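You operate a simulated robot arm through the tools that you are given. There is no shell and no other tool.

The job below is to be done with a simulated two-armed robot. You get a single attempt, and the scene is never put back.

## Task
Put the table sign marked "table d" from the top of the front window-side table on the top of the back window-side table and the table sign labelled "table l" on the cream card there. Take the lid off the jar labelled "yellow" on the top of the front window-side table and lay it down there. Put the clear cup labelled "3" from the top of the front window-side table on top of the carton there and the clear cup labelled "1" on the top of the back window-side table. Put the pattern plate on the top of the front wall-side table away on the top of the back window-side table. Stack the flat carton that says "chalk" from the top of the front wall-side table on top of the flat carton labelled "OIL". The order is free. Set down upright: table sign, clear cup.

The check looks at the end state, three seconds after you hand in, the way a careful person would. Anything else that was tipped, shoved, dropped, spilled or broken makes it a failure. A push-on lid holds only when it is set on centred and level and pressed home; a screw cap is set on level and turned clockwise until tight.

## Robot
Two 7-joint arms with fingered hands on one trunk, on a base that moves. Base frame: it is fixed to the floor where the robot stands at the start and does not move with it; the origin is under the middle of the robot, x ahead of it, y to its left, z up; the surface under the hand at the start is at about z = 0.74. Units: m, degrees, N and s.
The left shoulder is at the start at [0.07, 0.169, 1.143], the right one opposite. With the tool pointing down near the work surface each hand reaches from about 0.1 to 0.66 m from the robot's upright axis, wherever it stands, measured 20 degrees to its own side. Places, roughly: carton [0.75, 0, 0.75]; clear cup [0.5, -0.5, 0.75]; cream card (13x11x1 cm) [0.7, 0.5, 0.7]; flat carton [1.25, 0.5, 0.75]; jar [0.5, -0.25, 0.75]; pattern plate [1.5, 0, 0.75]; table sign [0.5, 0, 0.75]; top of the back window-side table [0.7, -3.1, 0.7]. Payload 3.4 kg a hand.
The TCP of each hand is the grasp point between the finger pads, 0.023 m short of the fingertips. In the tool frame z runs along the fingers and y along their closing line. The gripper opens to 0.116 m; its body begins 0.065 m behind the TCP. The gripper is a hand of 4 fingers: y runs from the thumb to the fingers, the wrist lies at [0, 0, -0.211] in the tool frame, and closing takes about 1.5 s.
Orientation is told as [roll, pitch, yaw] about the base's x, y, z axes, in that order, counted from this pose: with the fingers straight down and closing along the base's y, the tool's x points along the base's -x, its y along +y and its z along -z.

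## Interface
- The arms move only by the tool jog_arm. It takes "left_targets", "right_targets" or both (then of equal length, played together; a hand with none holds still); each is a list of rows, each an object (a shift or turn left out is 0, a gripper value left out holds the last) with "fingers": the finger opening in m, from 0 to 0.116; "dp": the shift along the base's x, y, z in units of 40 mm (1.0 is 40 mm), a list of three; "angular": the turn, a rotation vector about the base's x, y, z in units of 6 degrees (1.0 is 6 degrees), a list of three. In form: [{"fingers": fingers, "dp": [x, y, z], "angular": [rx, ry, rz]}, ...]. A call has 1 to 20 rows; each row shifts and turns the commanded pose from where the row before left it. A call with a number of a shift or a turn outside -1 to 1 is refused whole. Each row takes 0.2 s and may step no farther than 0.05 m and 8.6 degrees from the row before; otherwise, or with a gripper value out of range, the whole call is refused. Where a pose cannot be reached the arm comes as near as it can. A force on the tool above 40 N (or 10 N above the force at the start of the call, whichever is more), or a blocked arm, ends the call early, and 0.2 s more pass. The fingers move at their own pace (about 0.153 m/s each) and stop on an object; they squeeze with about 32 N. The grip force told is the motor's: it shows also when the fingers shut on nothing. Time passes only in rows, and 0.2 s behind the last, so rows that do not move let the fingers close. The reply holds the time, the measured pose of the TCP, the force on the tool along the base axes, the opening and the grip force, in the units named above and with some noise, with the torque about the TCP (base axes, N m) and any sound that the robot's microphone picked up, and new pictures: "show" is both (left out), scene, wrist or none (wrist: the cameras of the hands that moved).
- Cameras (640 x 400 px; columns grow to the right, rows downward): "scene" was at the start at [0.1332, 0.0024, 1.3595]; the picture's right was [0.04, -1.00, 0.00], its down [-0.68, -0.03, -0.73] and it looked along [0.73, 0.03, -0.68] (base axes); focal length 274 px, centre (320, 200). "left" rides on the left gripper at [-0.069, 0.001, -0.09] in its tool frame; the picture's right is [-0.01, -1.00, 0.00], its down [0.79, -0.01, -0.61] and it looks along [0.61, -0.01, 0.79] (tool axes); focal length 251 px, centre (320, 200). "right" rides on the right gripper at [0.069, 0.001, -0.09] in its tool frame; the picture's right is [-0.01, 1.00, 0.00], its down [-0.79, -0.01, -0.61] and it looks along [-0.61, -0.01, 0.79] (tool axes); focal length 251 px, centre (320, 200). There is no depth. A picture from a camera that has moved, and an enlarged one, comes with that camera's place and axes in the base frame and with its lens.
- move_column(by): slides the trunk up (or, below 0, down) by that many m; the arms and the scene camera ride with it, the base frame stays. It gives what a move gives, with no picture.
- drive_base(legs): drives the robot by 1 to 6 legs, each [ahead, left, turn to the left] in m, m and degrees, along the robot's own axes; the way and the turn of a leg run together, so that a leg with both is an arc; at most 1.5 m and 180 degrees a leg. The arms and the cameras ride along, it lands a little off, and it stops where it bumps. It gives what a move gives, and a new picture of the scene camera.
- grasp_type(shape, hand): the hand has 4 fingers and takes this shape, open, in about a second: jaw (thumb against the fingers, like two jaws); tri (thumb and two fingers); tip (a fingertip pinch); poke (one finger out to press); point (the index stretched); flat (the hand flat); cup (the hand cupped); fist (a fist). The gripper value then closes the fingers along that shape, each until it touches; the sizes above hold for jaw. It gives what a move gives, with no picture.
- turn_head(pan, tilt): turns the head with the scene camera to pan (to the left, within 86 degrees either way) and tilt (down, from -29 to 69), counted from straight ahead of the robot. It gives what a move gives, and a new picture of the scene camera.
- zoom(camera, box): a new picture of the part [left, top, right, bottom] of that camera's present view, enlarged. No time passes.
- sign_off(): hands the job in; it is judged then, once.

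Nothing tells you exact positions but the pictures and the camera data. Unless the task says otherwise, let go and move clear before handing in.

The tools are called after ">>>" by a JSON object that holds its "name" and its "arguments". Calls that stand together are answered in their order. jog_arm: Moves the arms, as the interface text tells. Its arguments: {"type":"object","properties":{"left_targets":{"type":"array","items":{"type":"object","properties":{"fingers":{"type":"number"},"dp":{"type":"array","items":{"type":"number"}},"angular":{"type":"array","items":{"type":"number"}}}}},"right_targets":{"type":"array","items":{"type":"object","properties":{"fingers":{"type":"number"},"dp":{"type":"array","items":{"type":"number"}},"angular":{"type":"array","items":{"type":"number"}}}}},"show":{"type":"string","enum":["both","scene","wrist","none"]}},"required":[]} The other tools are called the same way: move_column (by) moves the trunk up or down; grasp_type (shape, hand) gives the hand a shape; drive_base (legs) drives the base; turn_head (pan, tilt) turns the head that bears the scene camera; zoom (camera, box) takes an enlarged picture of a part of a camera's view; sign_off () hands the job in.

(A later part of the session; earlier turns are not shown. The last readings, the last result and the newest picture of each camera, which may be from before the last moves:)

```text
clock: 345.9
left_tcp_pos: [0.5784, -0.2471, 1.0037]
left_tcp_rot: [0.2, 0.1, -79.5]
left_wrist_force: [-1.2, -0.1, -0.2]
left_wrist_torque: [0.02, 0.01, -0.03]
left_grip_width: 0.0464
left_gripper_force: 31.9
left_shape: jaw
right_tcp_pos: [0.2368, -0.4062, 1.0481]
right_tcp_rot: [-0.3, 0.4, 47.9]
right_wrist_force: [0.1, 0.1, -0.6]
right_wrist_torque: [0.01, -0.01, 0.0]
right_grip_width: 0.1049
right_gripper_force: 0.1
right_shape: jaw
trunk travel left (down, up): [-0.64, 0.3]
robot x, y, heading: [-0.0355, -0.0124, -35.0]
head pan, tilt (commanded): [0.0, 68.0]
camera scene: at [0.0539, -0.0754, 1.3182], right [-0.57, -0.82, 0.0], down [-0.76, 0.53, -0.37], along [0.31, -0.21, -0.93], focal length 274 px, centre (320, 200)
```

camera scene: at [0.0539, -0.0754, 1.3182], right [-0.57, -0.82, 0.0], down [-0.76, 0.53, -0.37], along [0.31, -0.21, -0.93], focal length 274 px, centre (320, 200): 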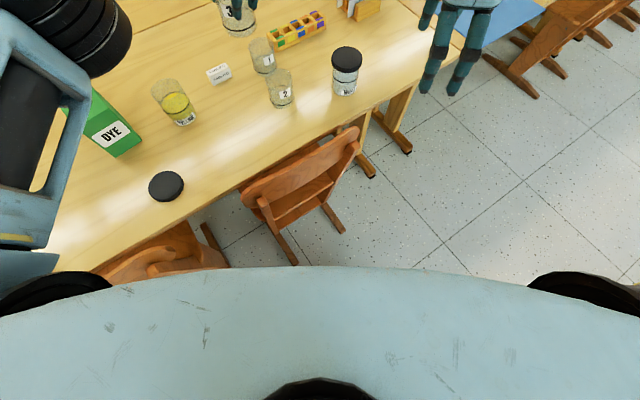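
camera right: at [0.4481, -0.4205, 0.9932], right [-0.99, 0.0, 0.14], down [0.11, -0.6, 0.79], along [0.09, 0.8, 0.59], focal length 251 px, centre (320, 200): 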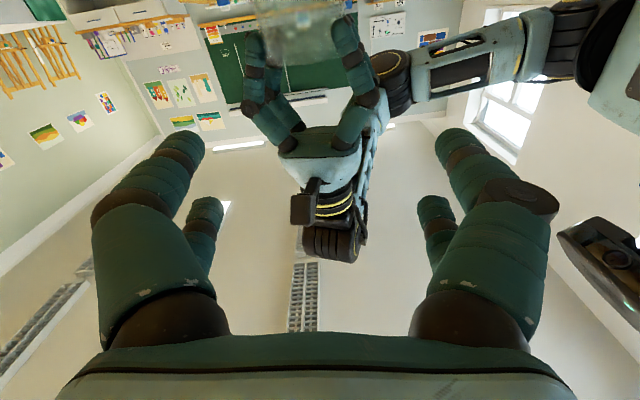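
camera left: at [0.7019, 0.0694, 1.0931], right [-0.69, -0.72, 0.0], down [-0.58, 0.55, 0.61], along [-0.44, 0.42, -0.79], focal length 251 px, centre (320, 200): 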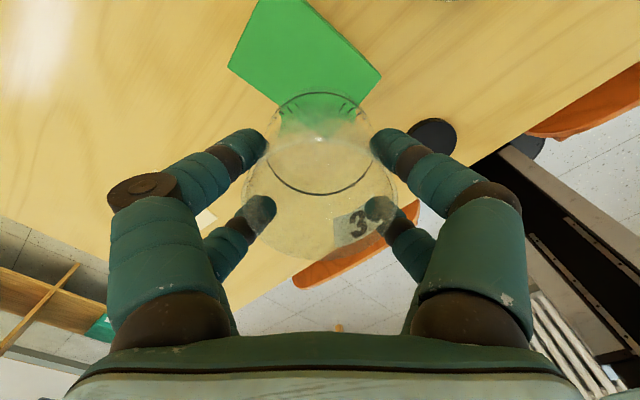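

>>> {"name": "drive_base", "arguments": {"legs": [[0.029, 0.02, 0]]}}

>>> {"name": "jog_arm", "arguments": {"left_targets": [{"dp": [0.14, 0.885, 0], "angular": [0, 0, 0.66]}, {"dp": [0.14, 0.885, 0], "angular": [0, 0, 0.66]}, {"dp": [0.14, 0.885, 0], "angular": [0, 0, 0.66]}, {"dp": [0.14, 0.885, 0], "angular": [0, 0, 0.66]}, {"dp": [0.14, 0.885, 0], "angular": [0, 0, 0.66]}, {"dp": [0.14, 0.885, 0], "angular": [0, 0, 0.66]}, {"dp": [0.14, 0.885, 0], "angular": [0, 0, 0.66]}, {"dp": [0.14, 0.885, 0], "angular": [0, 0, 0.66]}, {"dp": [0.14, 0.885, 0], "angular": [0, 0, 0.66]}, {"dp": [0.14, 0.885, 0], "angular": [0, 0, 0.66]}], "show": "both"}}

```text
clock: 346.8
left_tcp_pos: [0.6095, -0.2472, 1.007]
left_tcp_rot: [0.3, 0.0, -79.6]
left_wrist_force: [0.1, -0.2, -0.3]
left_wrist_torque: [-0.01, -0.02, 0.0]
left_grip_width: 0.0464
left_gripper_force: 31.5
left_shape: jaw
right_tcp_pos: [0.2683, -0.4077, 1.0499]
right_tcp_rot: [-0.4, 0.2, 47.9]
right_wrist_force: [0.0, -0.3, 1.3]
right_wrist_torque: [-0.04, -0.03, 0.01]
right_grip_width: 0.105
right_gripper_force: 0.1
right_shape: jaw
trunk travel left (down, up): [-0.64, 0.3]
robot x, y, heading: [-0.0013, -0.0147, -35.0]
head pan, tilt (commanded): [0.0, 68.0]
camera scene: at [0.0844, -0.0753, 1.3185], right [-0.57, -0.82, 0.0], down [-0.76, 0.53, -0.38], along [0.31, -0.21, -0.93], focal length 274 px, centre (320, 200)
```

scene: 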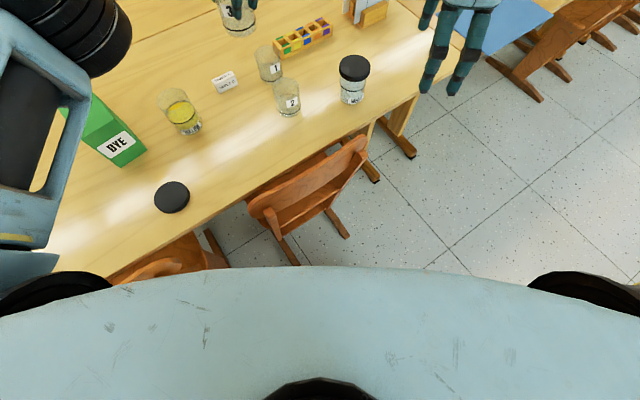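

```text
clock: 349.0
left_tcp_pos: [0.6676, 0.1075, 1.0054]
left_tcp_rot: [0.1, 0.0, -40.1]
left_wrist_force: [0.6, 0.7, -1.1]
left_wrist_torque: [-0.06, -0.03, -0.01]
left_grip_width: 0.0462
left_gripper_force: 32.3
left_shape: jaw
right_tcp_pos: [0.2715, -0.4062, 1.0491]
right_tcp_rot: [-0.3, 0.5, 47.8]
right_wrist_force: [-0.2, 0.9, 0.9]
right_wrist_torque: [-0.03, 0.01, -0.01]
right_grip_width: 0.1047
right_gripper_force: 0.0
right_shape: jaw
trunk travel left (down, up): [-0.64, 0.3]
robot x, y, heading: [0.002, -0.0145, -35.2]
head pan, tilt (commanded): [0.0, 68.0]
camera scene: at [0.0882, -0.0742, 1.3182], right [-0.57, -0.82, 0.0], down [-0.76, 0.53, -0.38], along [0.31, -0.22, -0.93], focal length 274 px, centre (320, 200)
camera left: at [0.7205, 0.0639, 1.0935], right [-0.64, -0.77, 0.0], down [-0.61, 0.5, 0.61], along [-0.47, 0.39, -0.79], focal length 251 px, centre (320, 200)
```

scene: 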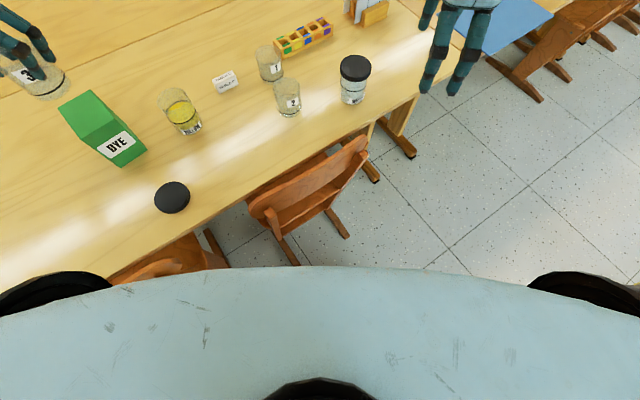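
left: 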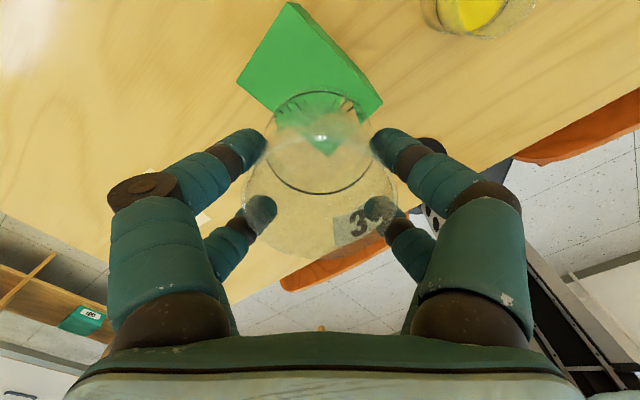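

The left camera confirms the carton's top is right under the cup. Lowering toward it.

>>> {"name": "jog_arm", "arguments": {"left_targets": [{"dp": [0.08, 0.005, -0.5]}, {"dp": [0.08, 0.005, -0.5]}, {"dp": [0.08, 0, -0.5]}, {"dp": [0, 0, 0]}], "show": "wrist"}}

>>> {"name": "turn_head", "arguments": {"pan": 40, "tilt": 45}}

>>> {"name": "zoom", "arguments": {"camera": "scene", "box": [240, 100, 480, 260]}}

```text
clock: 350.0
left_tcp_pos: [0.6766, 0.1069, 0.9423]
left_tcp_rot: [0.2, 0.1, -39.9]
left_wrist_force: [0.0, -0.3, -0.4]
left_wrist_torque: [-0.01, 0.01, 0.0]
left_grip_width: 0.0463
left_gripper_force: 32.4
left_shape: jaw
right_tcp_pos: [0.2712, -0.4074, 1.0482]
right_tcp_rot: [-0.3, 0.4, 47.9]
right_wrist_force: [-0.3, -0.8, 0.3]
right_wrist_torque: [0.0, -0.02, -0.02]
right_grip_width: 0.105
right_gripper_force: 0.0
right_shape: jaw
trunk travel left (down, up): [-0.64, 0.3]
robot x, y, heading: [-0.0002, -0.0119, -35.1]
head pan, tilt (commanded): [0.0, 68.0]
camera left: at [0.7295, 0.064, 1.0324], right [-0.64, -0.77, 0.0], down [-0.61, 0.5, 0.61], along [-0.47, 0.39, -0.79], focal length 251 px, centre (320, 200)
```

left: 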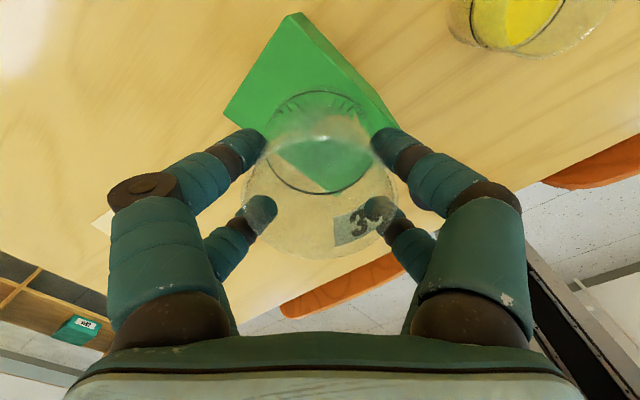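

```text
clock: 351.0
left_tcp_pos: [0.6769, 0.1079, 0.9432]
left_tcp_rot: [0.2, 0.0, -40.0]
left_wrist_force: [0.6, -0.9, -1.4]
left_wrist_torque: [0.03, -0.03, 0.01]
left_grip_width: 0.0464
left_gripper_force: 32.4
left_shape: jaw
right_tcp_pos: [0.2715, -0.4077, 1.0484]
right_tcp_rot: [-0.2, 0.4, 47.8]
right_wrist_force: [0.2, 0.2, 0.6]
right_wrist_torque: [-0.03, -0.02, -0.02]
right_grip_width: 0.1049
right_gripper_force: 0.0
right_shape: jaw
trunk travel left (down, up): [-0.64, 0.3]
robot x, y, heading: [0.0011, -0.0128, -34.9]
head pan, tilt (commanded): [40.0, 45.0]
camera scene: at [0.1227, -0.0357, 1.3462], right [0.09, -1.0, 0.0], down [-0.7, -0.06, -0.71], along [0.7, 0.06, -0.71], focal length 274 px, centre (320, 200)
```

scene: 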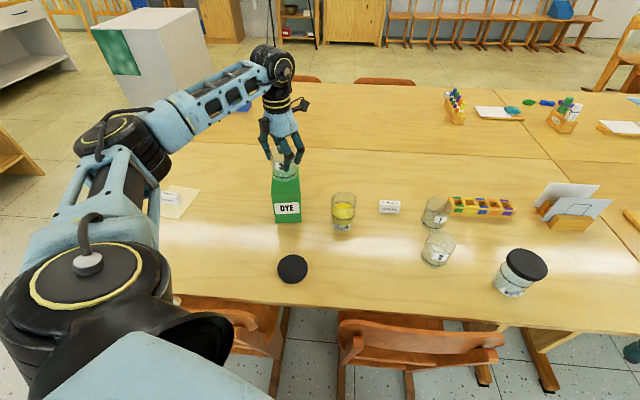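

```text
2.50 times, centred on (360, 180) of scene
camera zoom: at [0.1227, -0.0357, 1.3462], right [0.09, -1.0, 0.0], down [-0.7, -0.06, -0.71], along [0.7, 0.06, -0.71], focal length 684 px, centre (220, 250)
```

zoom: 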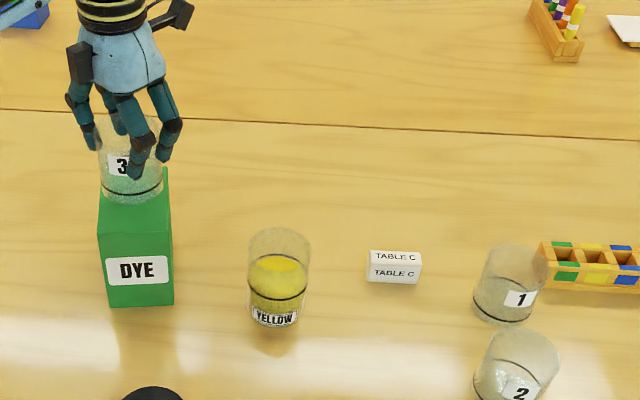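

>>> {"name": "jog_arm", "arguments": {"left_targets": [{"dp": [0, 0, -0.2]}, {"dp": [0, 0, -0.15]}, {"dp": [0, 0, 0]}], "show": "none"}}

>>> {"name": "jog_arm", "arguments": {"left_targets": [{"dp": [0, 0, -0.06]}, {"dp": [0, 0, 0]}], "show": "none"}}

>>> {"name": "jog_arm", "arguments": {"left_targets": [{"dp": [0, 0, -0.06]}, {"dp": [0, 0, 0]}], "show": "none"}}

```text
clock: 351.8
left_tcp_pos: [0.6783, 0.1071, 0.9288]
left_tcp_rot: [0.2, 0.1, -40.0]
left_wrist_force: [0.0, 0.5, -0.6]
left_wrist_torque: [0.04, -0.02, 0.0]
left_grip_width: 0.0465
left_gripper_force: 32.4
left_shape: jaw
right_tcp_pos: [0.2703, -0.4076, 1.0481]
right_tcp_rot: [-0.2, 0.4, 47.8]
right_wrist_force: [-0.3, 0.1, 0.2]
right_wrist_torque: [-0.01, -0.04, -0.03]
right_grip_width: 0.1047
right_gripper_force: 0.2
right_shape: jaw
trunk travel left (down, up): [-0.64, 0.3]
robot x, y, heading: [-0.0017, -0.0148, -35.1]
head pan, tilt (commanded): [40.0, 45.0]
```

```text
clock: 352.4
left_tcp_pos: [0.6796, 0.1071, 0.9277]
left_tcp_rot: [0.1, 0.1, -40.0]
left_wrist_force: [-0.1, 0.5, -0.5]
left_wrist_torque: [0.01, 0.01, 0.02]
left_grip_width: 0.0465
left_gripper_force: 31.6
left_shape: jaw
right_tcp_pos: [0.2723, -0.4064, 1.0487]
right_tcp_rot: [-0.2, 0.3, 47.8]
right_wrist_force: [-0.6, 0.1, -0.2]
right_wrist_torque: [0.0, 0.01, -0.01]
right_grip_width: 0.1047
right_gripper_force: 0.0
right_shape: jaw
trunk travel left (down, up): [-0.64, 0.3]
robot x, y, heading: [0.0001, -0.0147, -34.9]
head pan, tilt (commanded): [40.0, 45.0]
```

```text
clock: 353.0
left_tcp_pos: [0.6774, 0.1067, 0.926]
left_tcp_rot: [0.1, 0.0, -40.0]
left_wrist_force: [0.9, 0.5, 7.5]
left_wrist_torque: [-0.03, 0.01, -0.02]
left_grip_width: 0.0465
left_gripper_force: 31.1
left_shape: jaw
right_tcp_pos: [0.27, -0.4072, 1.0489]
right_tcp_rot: [-0.3, 0.4, 47.9]
right_wrist_force: [0.1, -0.5, -0.1]
right_wrist_torque: [-0.01, -0.01, 0.01]
right_grip_width: 0.1052
right_gripper_force: 0.1
right_shape: jaw
trunk travel left (down, up): [-0.64, 0.3]
robot x, y, heading: [-0.0002, -0.0102, -35.0]
head pan, tilt (commanded): [40.0, 45.0]
```

The cup rests on the carton. Opening gradually and rising straight up.

>>> {"name": "jog_arm", "arguments": {"left_targets": [{"dp": [0, 0, 0.03]}, {"fingers": 0.06}, {"fingers": 0.075}, {"fingers": 0.09}, {"fingers": 0.105}, {"dp": [0, 0, 0]}, {"dp": [0, 0, 0.4]}, {"dp": [0, 0, 0.7]}, {"dp": [0, 0, 0.7]}, {"dp": [-0.2, 0, 0.6]}], "show": "both"}}

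>>> {"name": "zoom", "arguments": {"camera": "scene", "box": [240, 100, 480, 260]}}

```text
clock: 355.2
left_tcp_pos: [0.671, 0.106, 1.0247]
left_tcp_rot: [0.1, 0.1, -40.0]
left_wrist_force: [0.1, -0.2, 0.3]
left_wrist_torque: [0.0, -0.04, 0.02]
left_grip_width: 0.1048
left_gripper_force: 0.0
left_shape: jaw
right_tcp_pos: [0.2715, -0.4076, 1.0484]
right_tcp_rot: [-0.3, 0.4, 47.8]
right_wrist_force: [0.3, -0.9, -0.8]
right_wrist_torque: [0.0, 0.01, 0.0]
right_grip_width: 0.1047
right_gripper_force: 0.1
right_shape: jaw
trunk travel left (down, up): [-0.64, 0.3]
robot x, y, heading: [0.001, -0.0102, -35.0]
head pan, tilt (commanded): [40.0, 45.0]
camera scene: at [0.122, -0.0357, 1.3463], right [0.09, -1.0, 0.0], down [-0.7, -0.06, -0.71], along [0.7, 0.06, -0.71], focal length 274 px, centre (320, 200)
camera left: at [0.7237, 0.0631, 1.1144], right [-0.64, -0.77, 0.0], down [-0.61, 0.5, 0.61], along [-0.47, 0.39, -0.79], focal length 251 px, centre (320, 200)
```

scene: 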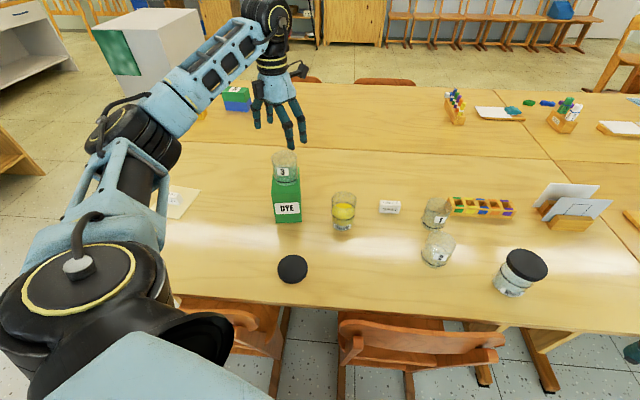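
left: 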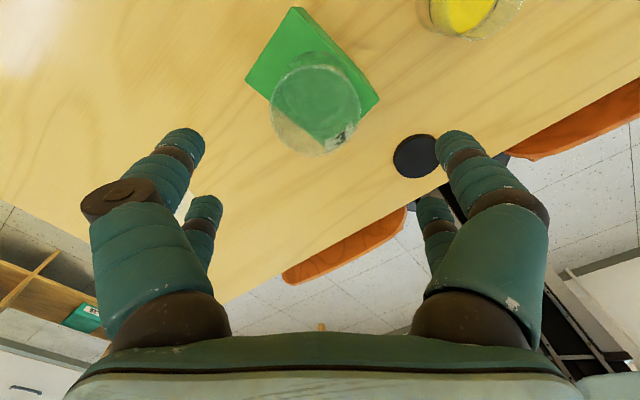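

```text
2.50 times, centred on (360, 180) of scene
camera zoom: at [0.122, -0.0357, 1.3463], right [0.09, -1.0, 0.0], down [-0.7, -0.06, -0.71], along [0.7, 0.06, -0.71], focal length 684 px, centre (220, 250)
```

zoom: 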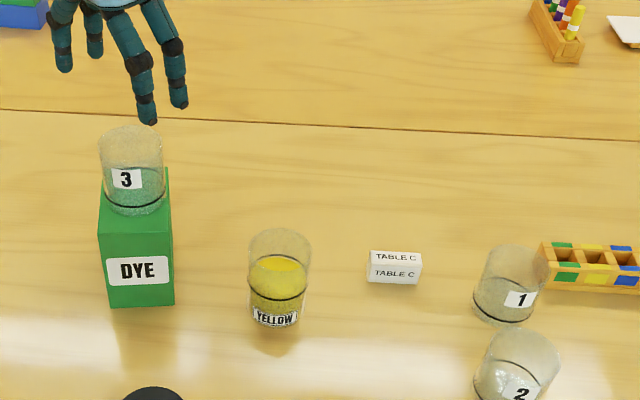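

Cup 3 stands well on the DYE carton. Last is cup 1: I'll back out from between the chairs, straighten, and move to the chair-free stretch on the right where I can come a bit closer.

>>> {"name": "drive_base", "arguments": {"legs": [[-0.055, -0.038, 0], [0, 0, 35], [0, -0.62, 0]]}}

>>> {"name": "turn_head", "arguments": {"pan": 10, "tilt": 58}}

```text
clock: 360.9
left_tcp_pos: [0.4108, -0.1296, 1.0235]
left_tcp_rot: [0.2, 0.1, -4.4]
left_wrist_force: [-0.1, -0.5, 0.9]
left_wrist_torque: [0.01, 0.0, -0.01]
left_grip_width: 0.1047
left_gripper_force: 0.0
left_shape: jaw
right_tcp_pos: [0.3839, -0.7796, 1.0483]
right_tcp_rot: [-0.2, 0.4, 83.3]
right_wrist_force: [0.2, -0.1, 0.4]
right_wrist_torque: [0.04, -0.02, 0.02]
right_grip_width: 0.1048
right_gripper_force: 0.1
right_shape: jaw
trunk travel left (down, up): [-0.64, 0.3]
robot x, y, heading: [-0.067, -0.6184, 0.4]
head pan, tilt (commanded): [40.0, 45.0]
camera scene: at [0.0463, -0.5646, 1.3463], right [0.65, -0.76, 0.0], down [-0.54, -0.46, -0.71], along [0.54, 0.46, -0.71], focal length 274 px, centre (320, 200)
```

scene: 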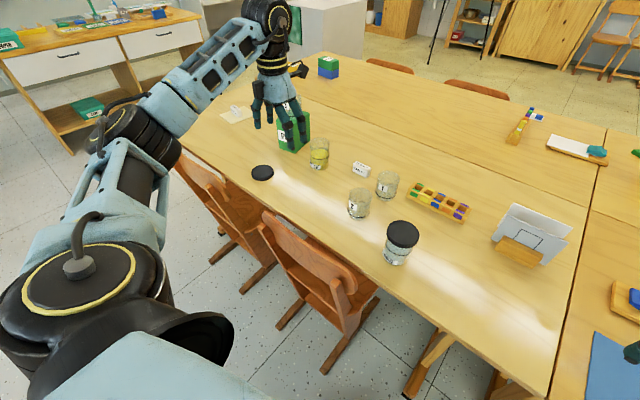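

```text
clock: 361.9
left_tcp_pos: [0.4114, -0.1298, 1.0254]
left_tcp_rot: [0.2, 0.1, -4.3]
left_wrist_force: [0.1, 0.0, 0.4]
left_wrist_torque: [-0.01, -0.01, -0.02]
left_grip_width: 0.1046
left_gripper_force: 0.1
left_shape: jaw
right_tcp_pos: [0.3824, -0.7797, 1.0482]
right_tcp_rot: [-0.1, 0.5, 83.3]
right_wrist_force: [0.0, -0.3, -0.6]
right_wrist_torque: [-0.03, -0.04, 0.03]
right_grip_width: 0.1051
right_gripper_force: 0.0
right_shape: jaw
trunk travel left (down, up): [-0.64, 0.3]
robot x, y, heading: [-0.0686, -0.6173, 0.6]
head pan, tilt (commanded): [10.0, 58.0]
camera scene: at [0.0522, -0.6049, 1.3292], right [0.18, -0.98, 0.0], down [-0.83, -0.16, -0.53], along [0.52, 0.1, -0.85], focal length 274 px, centre (320, 200)
```

scene: 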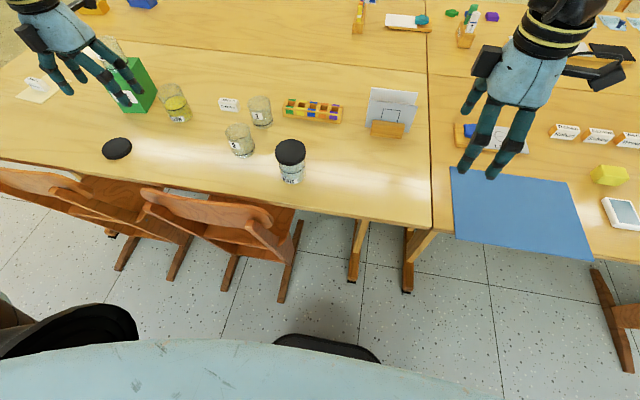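

>>> {"name": "drive_base", "arguments": {"legs": [[0, -0.05, -0.6], [0.13, 0, 0]]}}

>>> {"name": "move_column", "arguments": {"by": -0.1}}

>>> {"name": "jog_arm", "arguments": {"left_targets": [{"dp": [0.3, 0, 0], "angular": [0, 0, -0.8]}, {"dp": [0.3, -0.3, 0], "angular": [0, 0, -0.8]}, {"dp": [0.3, -0.4, 0], "angular": [0, 0, -0.8]}, {"dp": [0.3, -0.4, 0], "angular": [0, 0, -0.8]}, {"dp": [0.3, -0.4, 0], "angular": [0, 0, -0.8]}, {"dp": [0.3, -0.4, 0], "angular": [0, 0, -0.8]}, {"dp": [0.3, -0.4, 0], "angular": [0, 0, -0.8]}], "show": "both"}}

```text
clock: 363.7
left_tcp_pos: [0.5451, -0.1854, 1.0261]
left_tcp_rot: [0.2, 0.0, -5.1]
left_wrist_force: [-0.9, 0.0, -0.6]
left_wrist_torque: [0.0, -0.01, 0.0]
left_grip_width: 0.1047
left_gripper_force: 0.1
left_shape: jaw
right_tcp_pos: [0.5098, -0.8372, 1.0495]
right_tcp_rot: [-0.3, 0.5, 82.8]
right_wrist_force: [-0.1, -0.5, 0.3]
right_wrist_torque: [0.0, 0.0, -0.01]
right_grip_width: 0.1047
right_gripper_force: 0.1
right_shape: jaw
trunk travel left (down, up): [-0.64, 0.3]
robot x, y, heading: [0.0644, -0.6705, -0.2]
head pan, tilt (commanded): [10.0, 58.0]
camera scene: at [0.1808, -0.657, 1.3293], right [0.17, -0.98, 0.0], down [-0.83, -0.15, -0.53], along [0.52, 0.09, -0.85], focal length 274 px, centre (320, 200)
```

scene: 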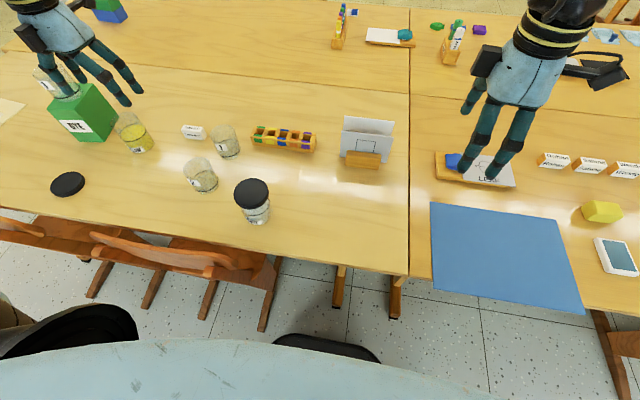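

```text
clock: 365.0
left_tcp_pos: [0.5454, -0.1855, 0.9251]
left_tcp_rot: [0.1, 0.1, -5.1]
left_wrist_force: [-1.2, 0.7, -0.1]
left_wrist_torque: [0.0, 0.04, 0.02]
left_grip_width: 0.105
left_gripper_force: 0.0
left_shape: jaw
right_tcp_pos: [0.5115, -0.8365, 0.9485]
right_tcp_rot: [-0.3, 0.4, 82.7]
right_wrist_force: [-0.2, 0.4, 0.1]
right_wrist_torque: [-0.03, 0.0, 0.0]
right_grip_width: 0.1049
right_gripper_force: 0.1
right_shape: jaw
trunk travel left (down, up): [-0.54, 0.4]
robot x, y, heading: [0.0618, -0.6639, -0.3]
head pan, tilt (commanded): [10.0, 58.0]
```

```text
clock: 366.6
left_tcp_pos: [0.6297, -0.2788, 0.9253]
left_tcp_rot: [0.2, 0.1, -38.7]
left_wrist_force: [-0.3, 0.2, 0.4]
left_wrist_torque: [0.0, 0.01, -0.03]
left_grip_width: 0.1047
left_gripper_force: 0.0
left_shape: jaw
right_tcp_pos: [0.5122, -0.8383, 0.9484]
right_tcp_rot: [-0.2, 0.4, 82.8]
right_wrist_force: [-0.3, 0.1, 0.0]
right_wrist_torque: [0.01, 0.01, 0.01]
right_grip_width: 0.1047
right_gripper_force: 0.1
right_shape: jaw
trunk travel left (down, up): [-0.54, 0.4]
robot x, y, heading: [0.064, -0.6707, 0.1]
head pan, tilt (commanded): [10.0, 58.0]
camera scene: at [0.1825, -0.6577, 1.2291], right [0.17, -0.98, 0.0], down [-0.84, -0.15, -0.53], along [0.52, 0.09, -0.85], focal length 274 px, centre (320, 200)
camera left: at [0.6833, -0.3213, 1.0138], right [-0.62, -0.79, 0.0], down [-0.62, 0.49, 0.61], along [-0.48, 0.38, -0.79], focal length 251 px, centre (320, 200)
```

scene: 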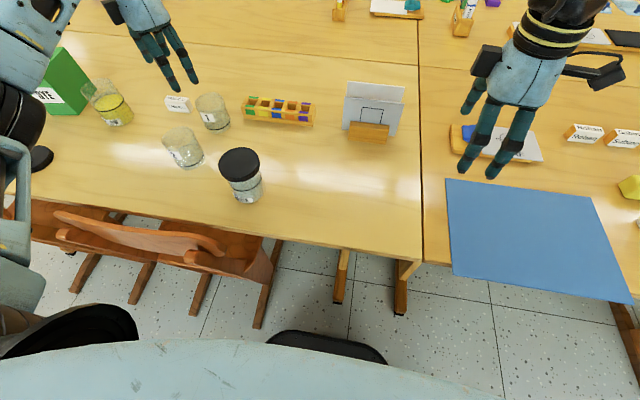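
left: 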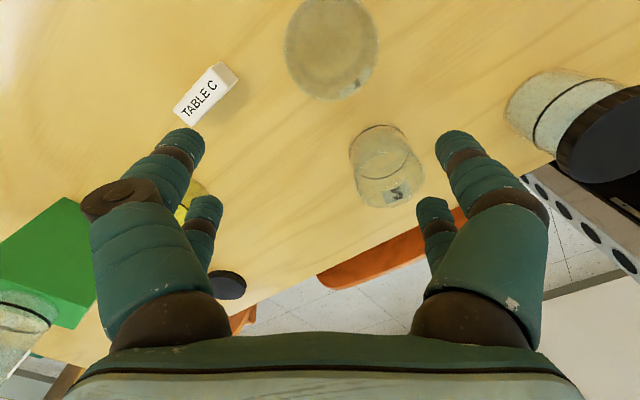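

>>> {"name": "jog_arm", "arguments": {"left_targets": [{"dp": [0.39, -0.57, 0]}, {"dp": [0.39, -0.57, 0]}, {"dp": [0, 0, -0.5]}, {"dp": [0, 0, 0]}], "show": "both"}}

```text
clock: 367.6
left_tcp_pos: [0.6626, -0.3238, 0.9059]
left_tcp_rot: [0.2, 0.2, -38.7]
left_wrist_force: [0.3, -0.6, 0.2]
left_wrist_torque: [-0.02, -0.03, -0.01]
left_grip_width: 0.1048
left_gripper_force: 0.1
left_shape: jaw
right_tcp_pos: [0.5116, -0.8378, 0.9488]
right_tcp_rot: [-0.2, 0.4, 82.7]
right_wrist_force: [-0.2, -0.3, -0.3]
right_wrist_torque: [-0.01, 0.01, 0.03]
right_grip_width: 0.105
right_gripper_force: 0.1
right_shape: jaw
trunk travel left (down, up): [-0.54, 0.4]
robot x, y, heading: [0.0647, -0.667, -0.1]
head pan, tilt (commanded): [10.0, 58.0]
camera scene: at [0.182, -0.6577, 1.2292], right [0.17, -0.98, 0.0], down [-0.84, -0.15, -0.53], along [0.52, 0.09, -0.85], focal length 274 px, centre (320, 200)
camera left: at [0.7153, -0.3668, 0.9949], right [-0.62, -0.79, 0.0], down [-0.63, 0.49, 0.61], along [-0.48, 0.38, -0.79], focal length 251 px, centre (320, 200)
```

scene: 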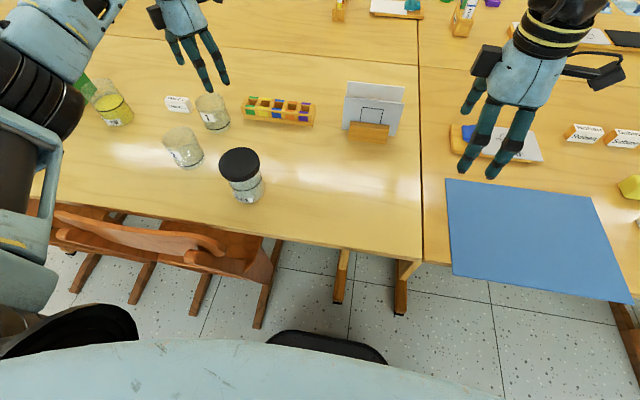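
left: 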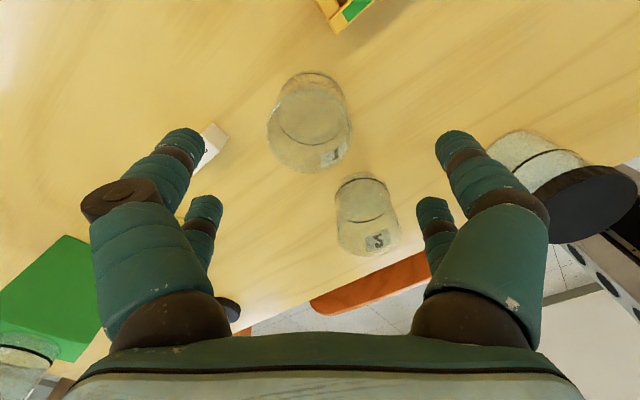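

>>> {"name": "jog_arm", "arguments": {"left_targets": [{"dp": [0, 0.25, -0.5]}, {"dp": [0, 0, -0.7]}, {"dp": [0, 0, 0]}], "show": "wrist"}}

```text
clock: 368.4
left_tcp_pos: [0.662, -0.3139, 0.857]
left_tcp_rot: [0.2, 0.1, -38.7]
left_wrist_force: [0.4, -0.2, 0.6]
left_wrist_torque: [-0.02, 0.02, 0.01]
left_grip_width: 0.1049
left_gripper_force: 0.0
left_shape: jaw
right_tcp_pos: [0.5115, -0.836, 0.9487]
right_tcp_rot: [-0.3, 0.4, 82.7]
right_wrist_force: [0.1, 0.3, -0.4]
right_wrist_torque: [0.03, -0.02, 0.0]
right_grip_width: 0.1047
right_gripper_force: 0.0
right_shape: jaw
trunk travel left (down, up): [-0.54, 0.4]
robot x, y, heading: [0.0651, -0.6695, 0.1]
head pan, tilt (commanded): [10.0, 58.0]
camera left: at [0.7153, -0.3558, 0.9466], right [-0.62, -0.79, 0.0], down [-0.63, 0.49, 0.61], along [-0.48, 0.38, -0.79], focal length 251 px, centre (320, 200)
```

left: 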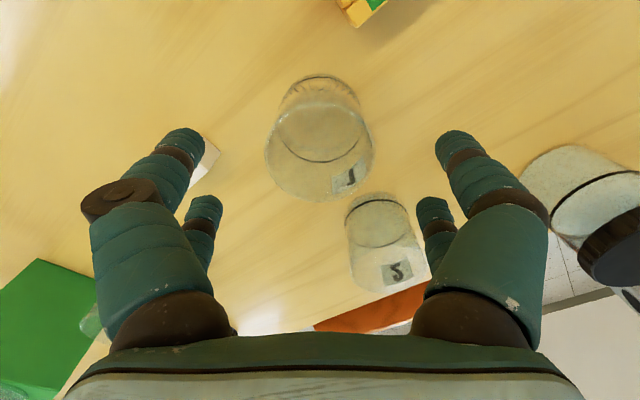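

Well centred on cup 1. Lowering to the same grip height as before and closing.

>>> {"name": "jog_arm", "arguments": {"left_targets": [{"dp": [0, 0, -0.5]}, {"dp": [0, 0, -0.5]}, {"dp": [0, 0, -0.3]}, {"fingers": 0.0}, {"dp": [0, 0, 0]}, {"dp": [0, 0, 0]}, {"dp": [0, 0, 0]}], "show": "wrist"}}

```text
clock: 370.0
left_tcp_pos: [0.6635, -0.3126, 0.8049]
left_tcp_rot: [0.2, 0.1, -38.7]
left_wrist_force: [-0.2, 0.0, 0.5]
left_wrist_torque: [0.04, -0.01, 0.02]
left_grip_width: 0.0451
left_gripper_force: 32.4
left_shape: jaw
right_tcp_pos: [0.5117, -0.8371, 0.949]
right_tcp_rot: [-0.2, 0.4, 82.7]
right_wrist_force: [0.3, -0.8, -0.1]
right_wrist_torque: [0.0, 0.03, 0.03]
right_grip_width: 0.1049
right_gripper_force: 0.1
right_shape: jaw
trunk travel left (down, up): [-0.54, 0.4]
robot x, y, heading: [0.0651, -0.6665, -0.0]
head pan, tilt (commanded): [10.0, 58.0]
camera left: at [0.716, -0.355, 0.894], right [-0.62, -0.79, 0.0], down [-0.63, 0.49, 0.61], along [-0.48, 0.38, -0.79], focal length 251 px, centre (320, 200)
```

left: 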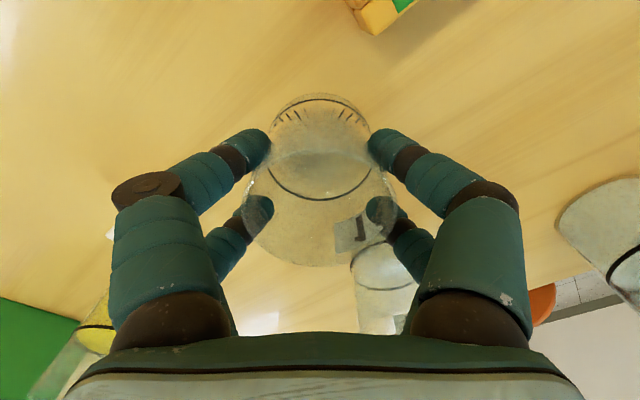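

Cup 1 is gripped. Lifting it straight up, then pulling it in for the drive.

>>> {"name": "jog_arm", "arguments": {"left_targets": [{"dp": [0, 0, 0.2]}, {"dp": [0, 0, 0.5]}, {"dp": [0, 0, 0.7]}, {"dp": [0, 0, 0.8]}, {"dp": [0, 0, 0.8]}, {"dp": [-0.3, 0, 0.8]}, {"dp": [-0.6, 0, 0.5]}, {"dp": [-0.8, 0, 0]}, {"dp": [-0.8, 0, 0]}], "show": "both"}}

```text
clock: 372.0
left_tcp_pos: [0.5595, -0.3123, 0.976]
left_tcp_rot: [0.2, 0.0, -38.6]
left_wrist_force: [0.0, 0.2, -1.0]
left_wrist_torque: [0.0, -0.04, -0.02]
left_grip_width: 0.0448
left_gripper_force: 32.2
left_shape: jaw
right_tcp_pos: [0.5118, -0.8377, 0.9489]
right_tcp_rot: [-0.4, 0.4, 82.6]
right_wrist_force: [-0.2, -0.6, -0.6]
right_wrist_torque: [-0.01, -0.01, -0.02]
right_grip_width: 0.1043
right_gripper_force: 0.0
right_shape: jaw
trunk travel left (down, up): [-0.54, 0.4]
robot x, y, heading: [0.071, -0.6657, -0.2]
head pan, tilt (commanded): [10.0, 58.0]
camera scene: at [0.1808, -0.6568, 1.2293], right [0.17, -0.98, 0.0], down [-0.83, -0.15, -0.53], along [0.52, 0.09, -0.85], focal length 274 px, centre (320, 200)
camera left: at [0.613, -0.3552, 1.0655], right [-0.62, -0.79, 0.0], down [-0.63, 0.49, 0.61], along [-0.48, 0.38, -0.79], focal length 251 px, centre (320, 200)
```

scene: 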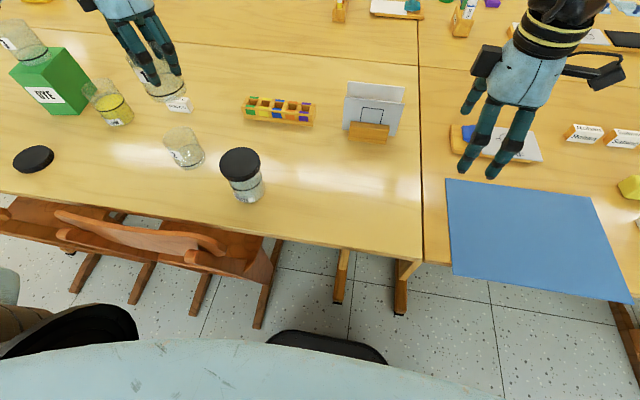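
left: 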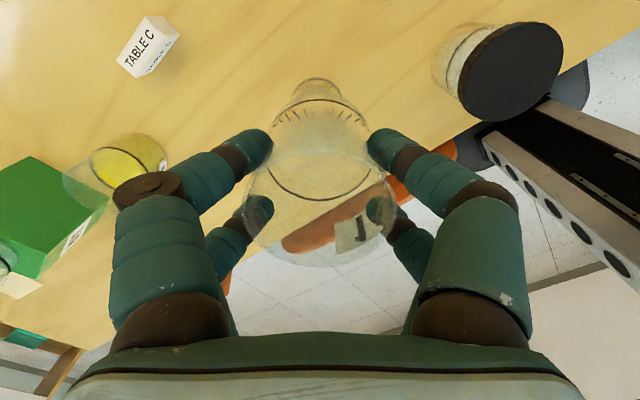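

>>> {"name": "move_column", "arguments": {"by": 0.12}}

>>> {"name": "drive_base", "arguments": {"legs": [[-0.23, 0, 0], [0, -1.18, 0.2], [0, -1.16, 0]]}}

>>> {"name": "turn_head", "arguments": {"pan": 0, "tilt": 55}}

```text
clock: 373.5
left_tcp_pos: [0.5616, -0.313, 1.0964]
left_tcp_rot: [0.2, 0.0, -38.7]
left_wrist_force: [1.8, 0.3, -0.9]
left_wrist_torque: [-0.03, -0.02, 0.0]
left_grip_width: 0.0448
left_gripper_force: 32.9
left_shape: jaw
right_tcp_pos: [0.5112, -0.8363, 1.0692]
right_tcp_rot: [-0.2, 0.3, 82.7]
right_wrist_force: [1.0, -0.2, -0.9]
right_wrist_torque: [-0.01, 0.0, 0.0]
right_grip_width: 0.1046
right_gripper_force: 0.0
right_shape: jaw
trunk travel left (down, up): [-0.66, 0.28]
robot x, y, heading: [0.0621, -0.6691, 0.3]
head pan, tilt (commanded): [10.0, 58.0]
```

```text
clock: 386.2
left_tcp_pos: [0.3147, -2.6401, 1.0954]
left_tcp_rot: [0.1, 0.2, -39.4]
left_wrist_force: [0.2, 0.2, -1.0]
left_wrist_torque: [0.0, 0.01, -0.02]
left_grip_width: 0.0448
left_gripper_force: 32.7
left_shape: jaw
right_tcp_pos: [0.2576, -3.1621, 1.069]
right_tcp_rot: [-0.3, 0.4, 81.9]
right_wrist_force: [-0.1, 0.5, 0.4]
right_wrist_torque: [0.02, 0.02, 0.0]
right_grip_width: 0.1049
right_gripper_force: 0.0
right_shape: jaw
trunk travel left (down, up): [-0.66, 0.28]
robot x, y, heading: [-0.1886, -2.9898, -0.9]
head pan, tilt (commanded): [10.0, 58.0]
camera scene: at [-0.0688, -2.9789, 1.3492], right [0.16, -0.99, 0.0], down [-0.84, -0.14, -0.53], along [0.52, 0.08, -0.85], focal length 274 px, centre (320, 200)
```

scene: 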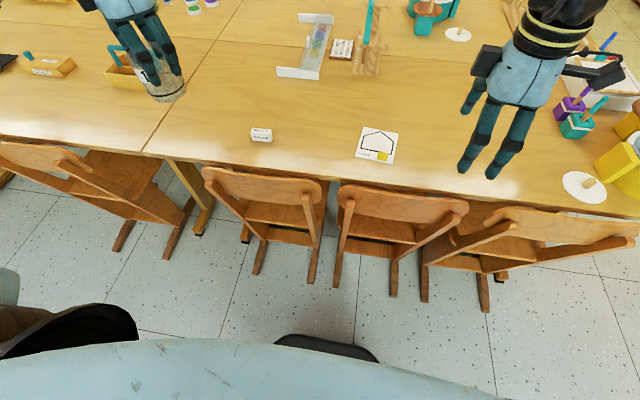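

```text
clock: 386.9
left_tcp_pos: [0.315, -2.6423, 1.0952]
left_tcp_rot: [0.2, 0.1, -39.4]
left_wrist_force: [-0.3, -0.9, -0.3]
left_wrist_torque: [0.0, 0.0, -0.03]
left_grip_width: 0.045
left_gripper_force: 32.0
left_shape: jaw
right_tcp_pos: [0.2577, -3.1637, 1.0699]
right_tcp_rot: [-0.1, 0.3, 82.0]
right_wrist_force: [-0.4, -0.3, -0.3]
right_wrist_torque: [0.01, -0.01, 0.04]
right_grip_width: 0.1046
right_gripper_force: 0.0
right_shape: jaw
trunk travel left (down, up): [-0.66, 0.28]
robot x, y, heading: [-0.1846, -2.9875, -0.8]
head pan, tilt (commanded): [0.0, 55.0]
camera scene: at [-0.0648, -2.9913, 1.3528], right [-0.01, -1.0, 0.0], down [-0.82, 0.01, -0.57], along [0.57, -0.01, -0.82], focal length 274 px, centre (320, 200)
```

scene: 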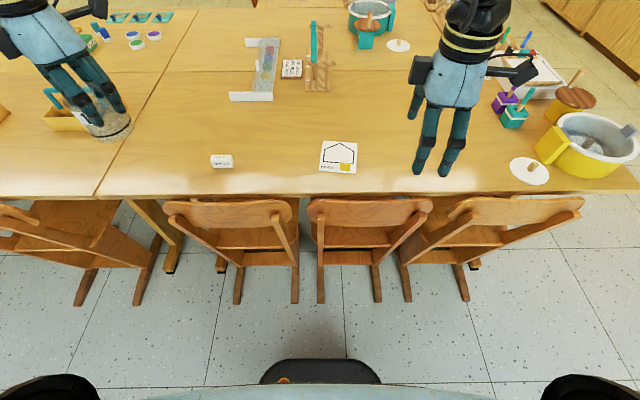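

TABLE D and the plate are where I left them. Moving in and bringing cup 1 to the free space between them.

>>> {"name": "drive_base", "arguments": {"legs": [[0, 0, 0.8], [0.15, 0, 0]]}}

>>> {"name": "move_column", "arguments": {"by": -0.12}}

>>> {"name": "jog_arm", "arguments": {"left_targets": [{"dp": [0.15, -0.8, 0], "angular": [0, 0, -0.3]}, {"dp": [0.15, -0.8, 0], "angular": [0, 0, -0.3]}, {"dp": [0.15, -0.8, 0], "angular": [0, 0, -0.3]}, {"dp": [0.15, -0.8, 0], "angular": [0, 0, -0.3]}, {"dp": [0.15, -0.8, 0], "angular": [0, 0, -0.3]}, {"dp": [0.15, -0.8, 0], "angular": [0, 0, -0.3]}, {"dp": [0.15, -0.8, 0], "angular": [0, 0, -0.3]}], "show": "both"}}

```text
clock: 388.7
left_tcp_pos: [0.4599, -2.6335, 1.0963]
left_tcp_rot: [0.2, 0.0, -38.8]
left_wrist_force: [-0.2, 1.2, 0.3]
left_wrist_torque: [-0.02, -0.02, 0.01]
left_grip_width: 0.045
left_gripper_force: 31.6
left_shape: jaw
right_tcp_pos: [0.4088, -3.157, 1.069]
right_tcp_rot: [-0.3, 0.4, 82.7]
right_wrist_force: [0.2, 0.3, -0.7]
right_wrist_torque: [0.0, 0.02, 0.0]
right_grip_width: 0.1049
right_gripper_force: 0.1
right_shape: jaw
trunk travel left (down, up): [-0.66, 0.28]
robot x, y, heading: [-0.0332, -2.9885, -0.1]
head pan, tilt (commanded): [0.0, 55.0]
camera scene: at [0.0839, -2.9899, 1.3531], right [0.0, -1.0, 0.0], down [-0.82, 0.0, -0.57], along [0.57, 0.0, -0.82], focal length 274 px, centre (320, 200)
```

scene: 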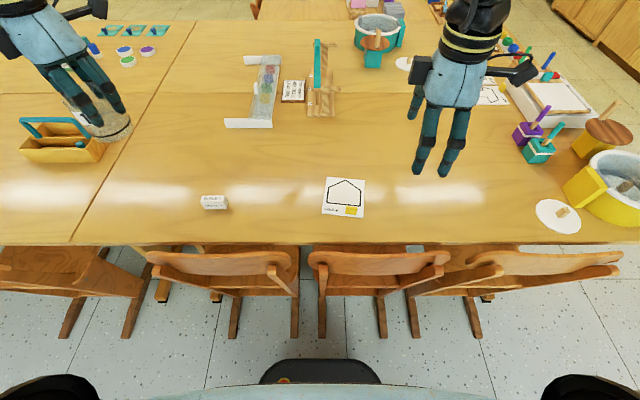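

```text
clock: 390.2
left_tcp_pos: [0.4605, -2.6351, 0.975]
left_tcp_rot: [0.2, 0.1, -38.8]
left_wrist_force: [-0.4, -1.1, -0.2]
left_wrist_torque: [-0.01, -0.02, 0.02]
left_grip_width: 0.0448
left_gripper_force: 32.4
left_shape: jaw
right_tcp_pos: [0.4101, -3.1576, 0.9494]
right_tcp_rot: [-0.3, 0.4, 82.7]
right_wrist_force: [0.3, -0.3, 0.3]
right_wrist_torque: [0.01, -0.02, -0.01]
right_grip_width: 0.1046
right_gripper_force: 0.0
right_shape: jaw
trunk travel left (down, up): [-0.54, 0.4]
robot x, y, heading: [-0.039, -2.9916, -0.1]
head pan, tilt (commanded): [0.0, 55.0]
```

```text
clock: 391.8
left_tcp_pos: [0.5041, -2.8585, 0.974]
left_tcp_rot: [0.2, 0.2, -51.3]
left_wrist_force: [0.9, 0.2, 0.5]
left_wrist_torque: [0.0, -0.01, 0.01]
left_grip_width: 0.0444
left_gripper_force: 32.0
left_shape: jaw
right_tcp_pos: [0.4108, -3.1581, 0.9492]
right_tcp_rot: [-0.2, 0.3, 82.6]
right_wrist_force: [0.3, -1.2, -0.4]
right_wrist_torque: [0.03, 0.01, -0.04]
right_grip_width: 0.1047
right_gripper_force: 0.1
right_shape: jaw
trunk travel left (down, up): [-0.54, 0.4]
robot x, y, heading: [-0.0386, -2.9894, -0.1]
head pan, tilt (commanded): [0.0, 55.0]
camera scene: at [0.0859, -2.9912, 1.2328], right [0.0, -1.0, 0.0], down [-0.82, 0.0, -0.57], along [0.57, 0.0, -0.82], focal length 274 px, centre (320, 200)
camera left: at [0.5471, -2.912, 1.0626], right [-0.78, -0.63, 0.0], down [-0.5, 0.61, 0.61], along [-0.38, 0.47, -0.79], focal length 251 px, centre (320, 200)
```

scene: 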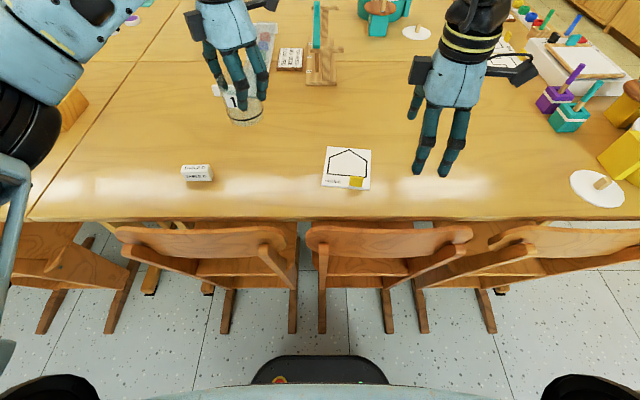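
left: 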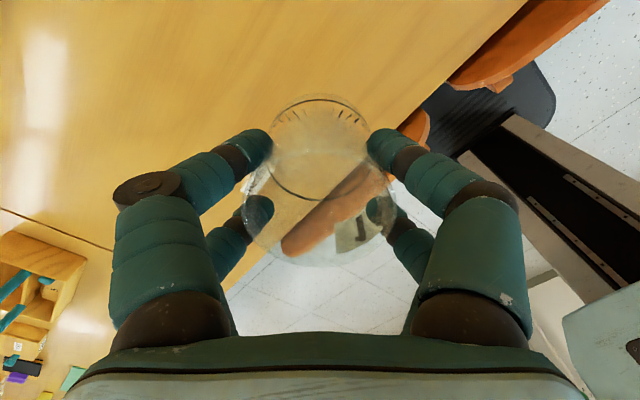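

>>> {"name": "jog_arm", "arguments": {"left_targets": [{"dp": [0.29, -0.03, -0.8]}, {"dp": [0.29, -0.03, -0.8]}, {"dp": [0.29, -0.03, -0.8]}, {"dp": [0.29, -0.03, -0.8]}, {"dp": [0, 0, -0.4]}, {"dp": [0, 0, 0]}], "show": "both"}}

```text
clock: 393.2
left_tcp_pos: [0.5493, -2.8612, 0.8302]
left_tcp_rot: [0.2, 0.2, -51.3]
left_wrist_force: [0.4, 0.3, -0.8]
left_wrist_torque: [0.03, 0.03, 0.04]
left_grip_width: 0.0444
left_gripper_force: 32.4
left_shape: jaw
right_tcp_pos: [0.4108, -3.1581, 0.9491]
right_tcp_rot: [-0.2, 0.4, 82.8]
right_wrist_force: [-0.7, 1.0, -0.4]
right_wrist_torque: [0.02, -0.02, 0.01]
right_grip_width: 0.1047
right_gripper_force: 0.2
right_shape: jaw
trunk travel left (down, up): [-0.54, 0.4]
robot x, y, heading: [-0.0398, -2.9853, -0.3]
head pan, tilt (commanded): [0.0, 55.0]
camera scene: at [0.0856, -2.99, 1.2328], right [0.0, -1.0, 0.0], down [-0.82, 0.0, -0.57], along [0.57, 0.0, -0.82], focal length 274 px, centre (320, 200)
camera left: at [0.5921, -2.9152, 0.9197], right [-0.78, -0.63, 0.0], down [-0.5, 0.61, 0.61], along [-0.38, 0.47, -0.79], focal length 251 px, centre (320, 200)
```

scene: 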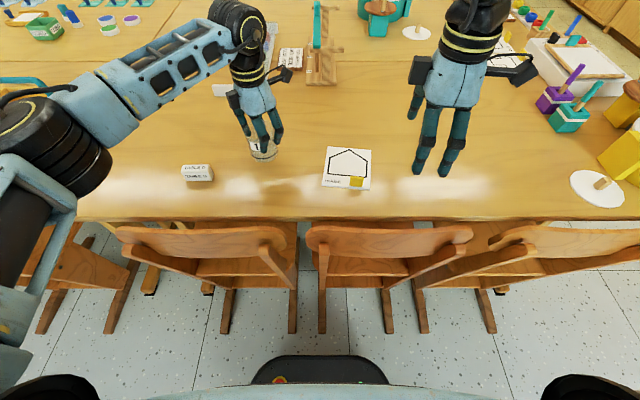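
left: 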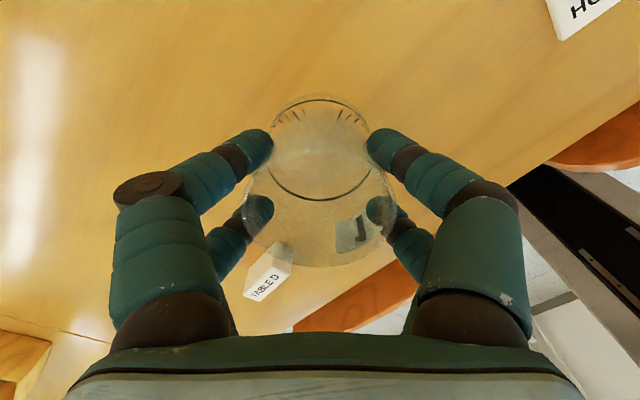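

>>> {"name": "jog_arm", "arguments": {"left_targets": [{"dp": [0, 0, -0.3]}, {"dp": [0, 0, -0.2]}, {"dp": [0, 0, 0]}], "show": "none"}}

>>> {"name": "jog_arm", "arguments": {"left_targets": [{"dp": [0, 0, -0.07]}, {"dp": [0, 0, 0]}], "show": "none"}}

>>> {"name": "jog_arm", "arguments": {"left_targets": [{"dp": [0, 0, -0.06]}, {"dp": [0, 0, 0]}], "show": "none"}}

```text
clock: 394.0
left_tcp_pos: [0.5489, -2.8626, 0.8113]
left_tcp_rot: [0.1, 0.1, -51.3]
left_wrist_force: [0.5, 0.2, -0.5]
left_wrist_torque: [-0.02, 0.01, -0.03]
left_grip_width: 0.0445
left_gripper_force: 32.2
left_shape: jaw
right_tcp_pos: [0.4101, -3.1574, 0.9476]
right_tcp_rot: [-0.2, 0.3, 82.7]
right_wrist_force: [-0.6, 0.6, 0.3]
right_wrist_torque: [-0.03, 0.01, 0.03]
right_grip_width: 0.1047
right_gripper_force: 0.0
right_shape: jaw
trunk travel left (down, up): [-0.54, 0.4]
robot x, y, heading: [-0.035, -2.9892, 0.2]
head pan, tilt (commanded): [0.0, 55.0]
```

```text
clock: 394.6
left_tcp_pos: [0.5487, -2.863, 0.8086]
left_tcp_rot: [0.1, 0.2, -51.3]
left_wrist_force: [0.1, 0.1, -1.1]
left_wrist_torque: [0.01, -0.03, -0.04]
left_grip_width: 0.0446
left_gripper_force: 31.7
left_shape: jaw
right_tcp_pos: [0.4108, -3.1575, 0.9484]
right_tcp_rot: [-0.3, 0.4, 82.7]
right_wrist_force: [-0.7, -0.2, -0.7]
right_wrist_torque: [0.0, 0.01, 0.04]
right_grip_width: 0.1046
right_gripper_force: 0.1
right_shape: jaw
trunk travel left (down, up): [-0.54, 0.4]
robot x, y, heading: [-0.0366, -2.9923, -0.2]
head pan, tilt (commanded): [0.0, 55.0]
```

```text
clock: 395.2
left_tcp_pos: [0.5493, -2.8628, 0.8062]
left_tcp_rot: [0.1, 0.1, -51.4]
left_wrist_force: [-0.4, 1.2, -0.7]
left_wrist_torque: [-0.01, -0.01, 0.02]
left_grip_width: 0.0445
left_gripper_force: 31.7
left_shape: jaw
right_tcp_pos: [0.4105, -3.1576, 0.9485]
right_tcp_rot: [-0.3, 0.5, 82.8]
right_wrist_force: [0.2, -0.8, 0.1]
right_wrist_torque: [0.02, 0.0, -0.01]
right_grip_width: 0.1048
right_gripper_force: 0.1
right_shape: jaw
trunk travel left (down, up): [-0.54, 0.4]
robot x, y, heading: [-0.0349, -2.9892, 0.1]
head pan, tilt (commanded): [0.0, 55.0]
```

>>> {"name": "jog_arm", "arguments": {"left_targets": [{"dp": [0, 0, -0.05]}, {"dp": [0, 0, 0]}], "show": "none"}}

>>> {"name": "jog_arm", "arguments": {"left_targets": [{"dp": [0, 0, -0.04]}, {"dp": [0, 0, 0]}], "show": "none"}}

```text
clock: 395.8
left_tcp_pos: [0.5489, -2.8615, 0.8042]
left_tcp_rot: [0.2, 0.0, -51.3]
left_wrist_force: [-0.1, 0.2, 0.3]
left_wrist_torque: [0.0, 0.01, 0.0]
left_grip_width: 0.0444
left_gripper_force: 32.1
left_shape: jaw
right_tcp_pos: [0.4105, -3.1579, 0.9486]
right_tcp_rot: [-0.4, 0.4, 82.7]
right_wrist_force: [-0.5, 0.4, 0.8]
right_wrist_torque: [0.03, -0.01, 0.02]
right_grip_width: 0.1049
right_gripper_force: 0.1
right_shape: jaw
trunk travel left (down, up): [-0.54, 0.4]
robot x, y, heading: [-0.0397, -2.9879, 0.0]
head pan, tilt (commanded): [0.0, 55.0]
```

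```text
clock: 396.4
left_tcp_pos: [0.5483, -2.8624, 0.8056]
left_tcp_rot: [0.2, -0.1, -51.3]
left_wrist_force: [3.4, 0.5, 9.1]
left_wrist_torque: [0.06, 0.06, -0.02]
left_grip_width: 0.0444
left_gripper_force: 31.8
left_shape: jaw
right_tcp_pos: [0.4099, -3.1582, 0.9481]
right_tcp_rot: [-0.3, 0.5, 82.7]
right_wrist_force: [-0.9, -0.4, -0.4]
right_wrist_torque: [-0.01, 0.0, 0.03]
right_grip_width: 0.1046
right_gripper_force: 0.0
right_shape: jaw
trunk travel left (down, up): [-0.54, 0.4]
robot x, y, heading: [-0.0385, -2.9929, -0.2]
head pan, tilt (commanded): [0.0, 55.0]
```

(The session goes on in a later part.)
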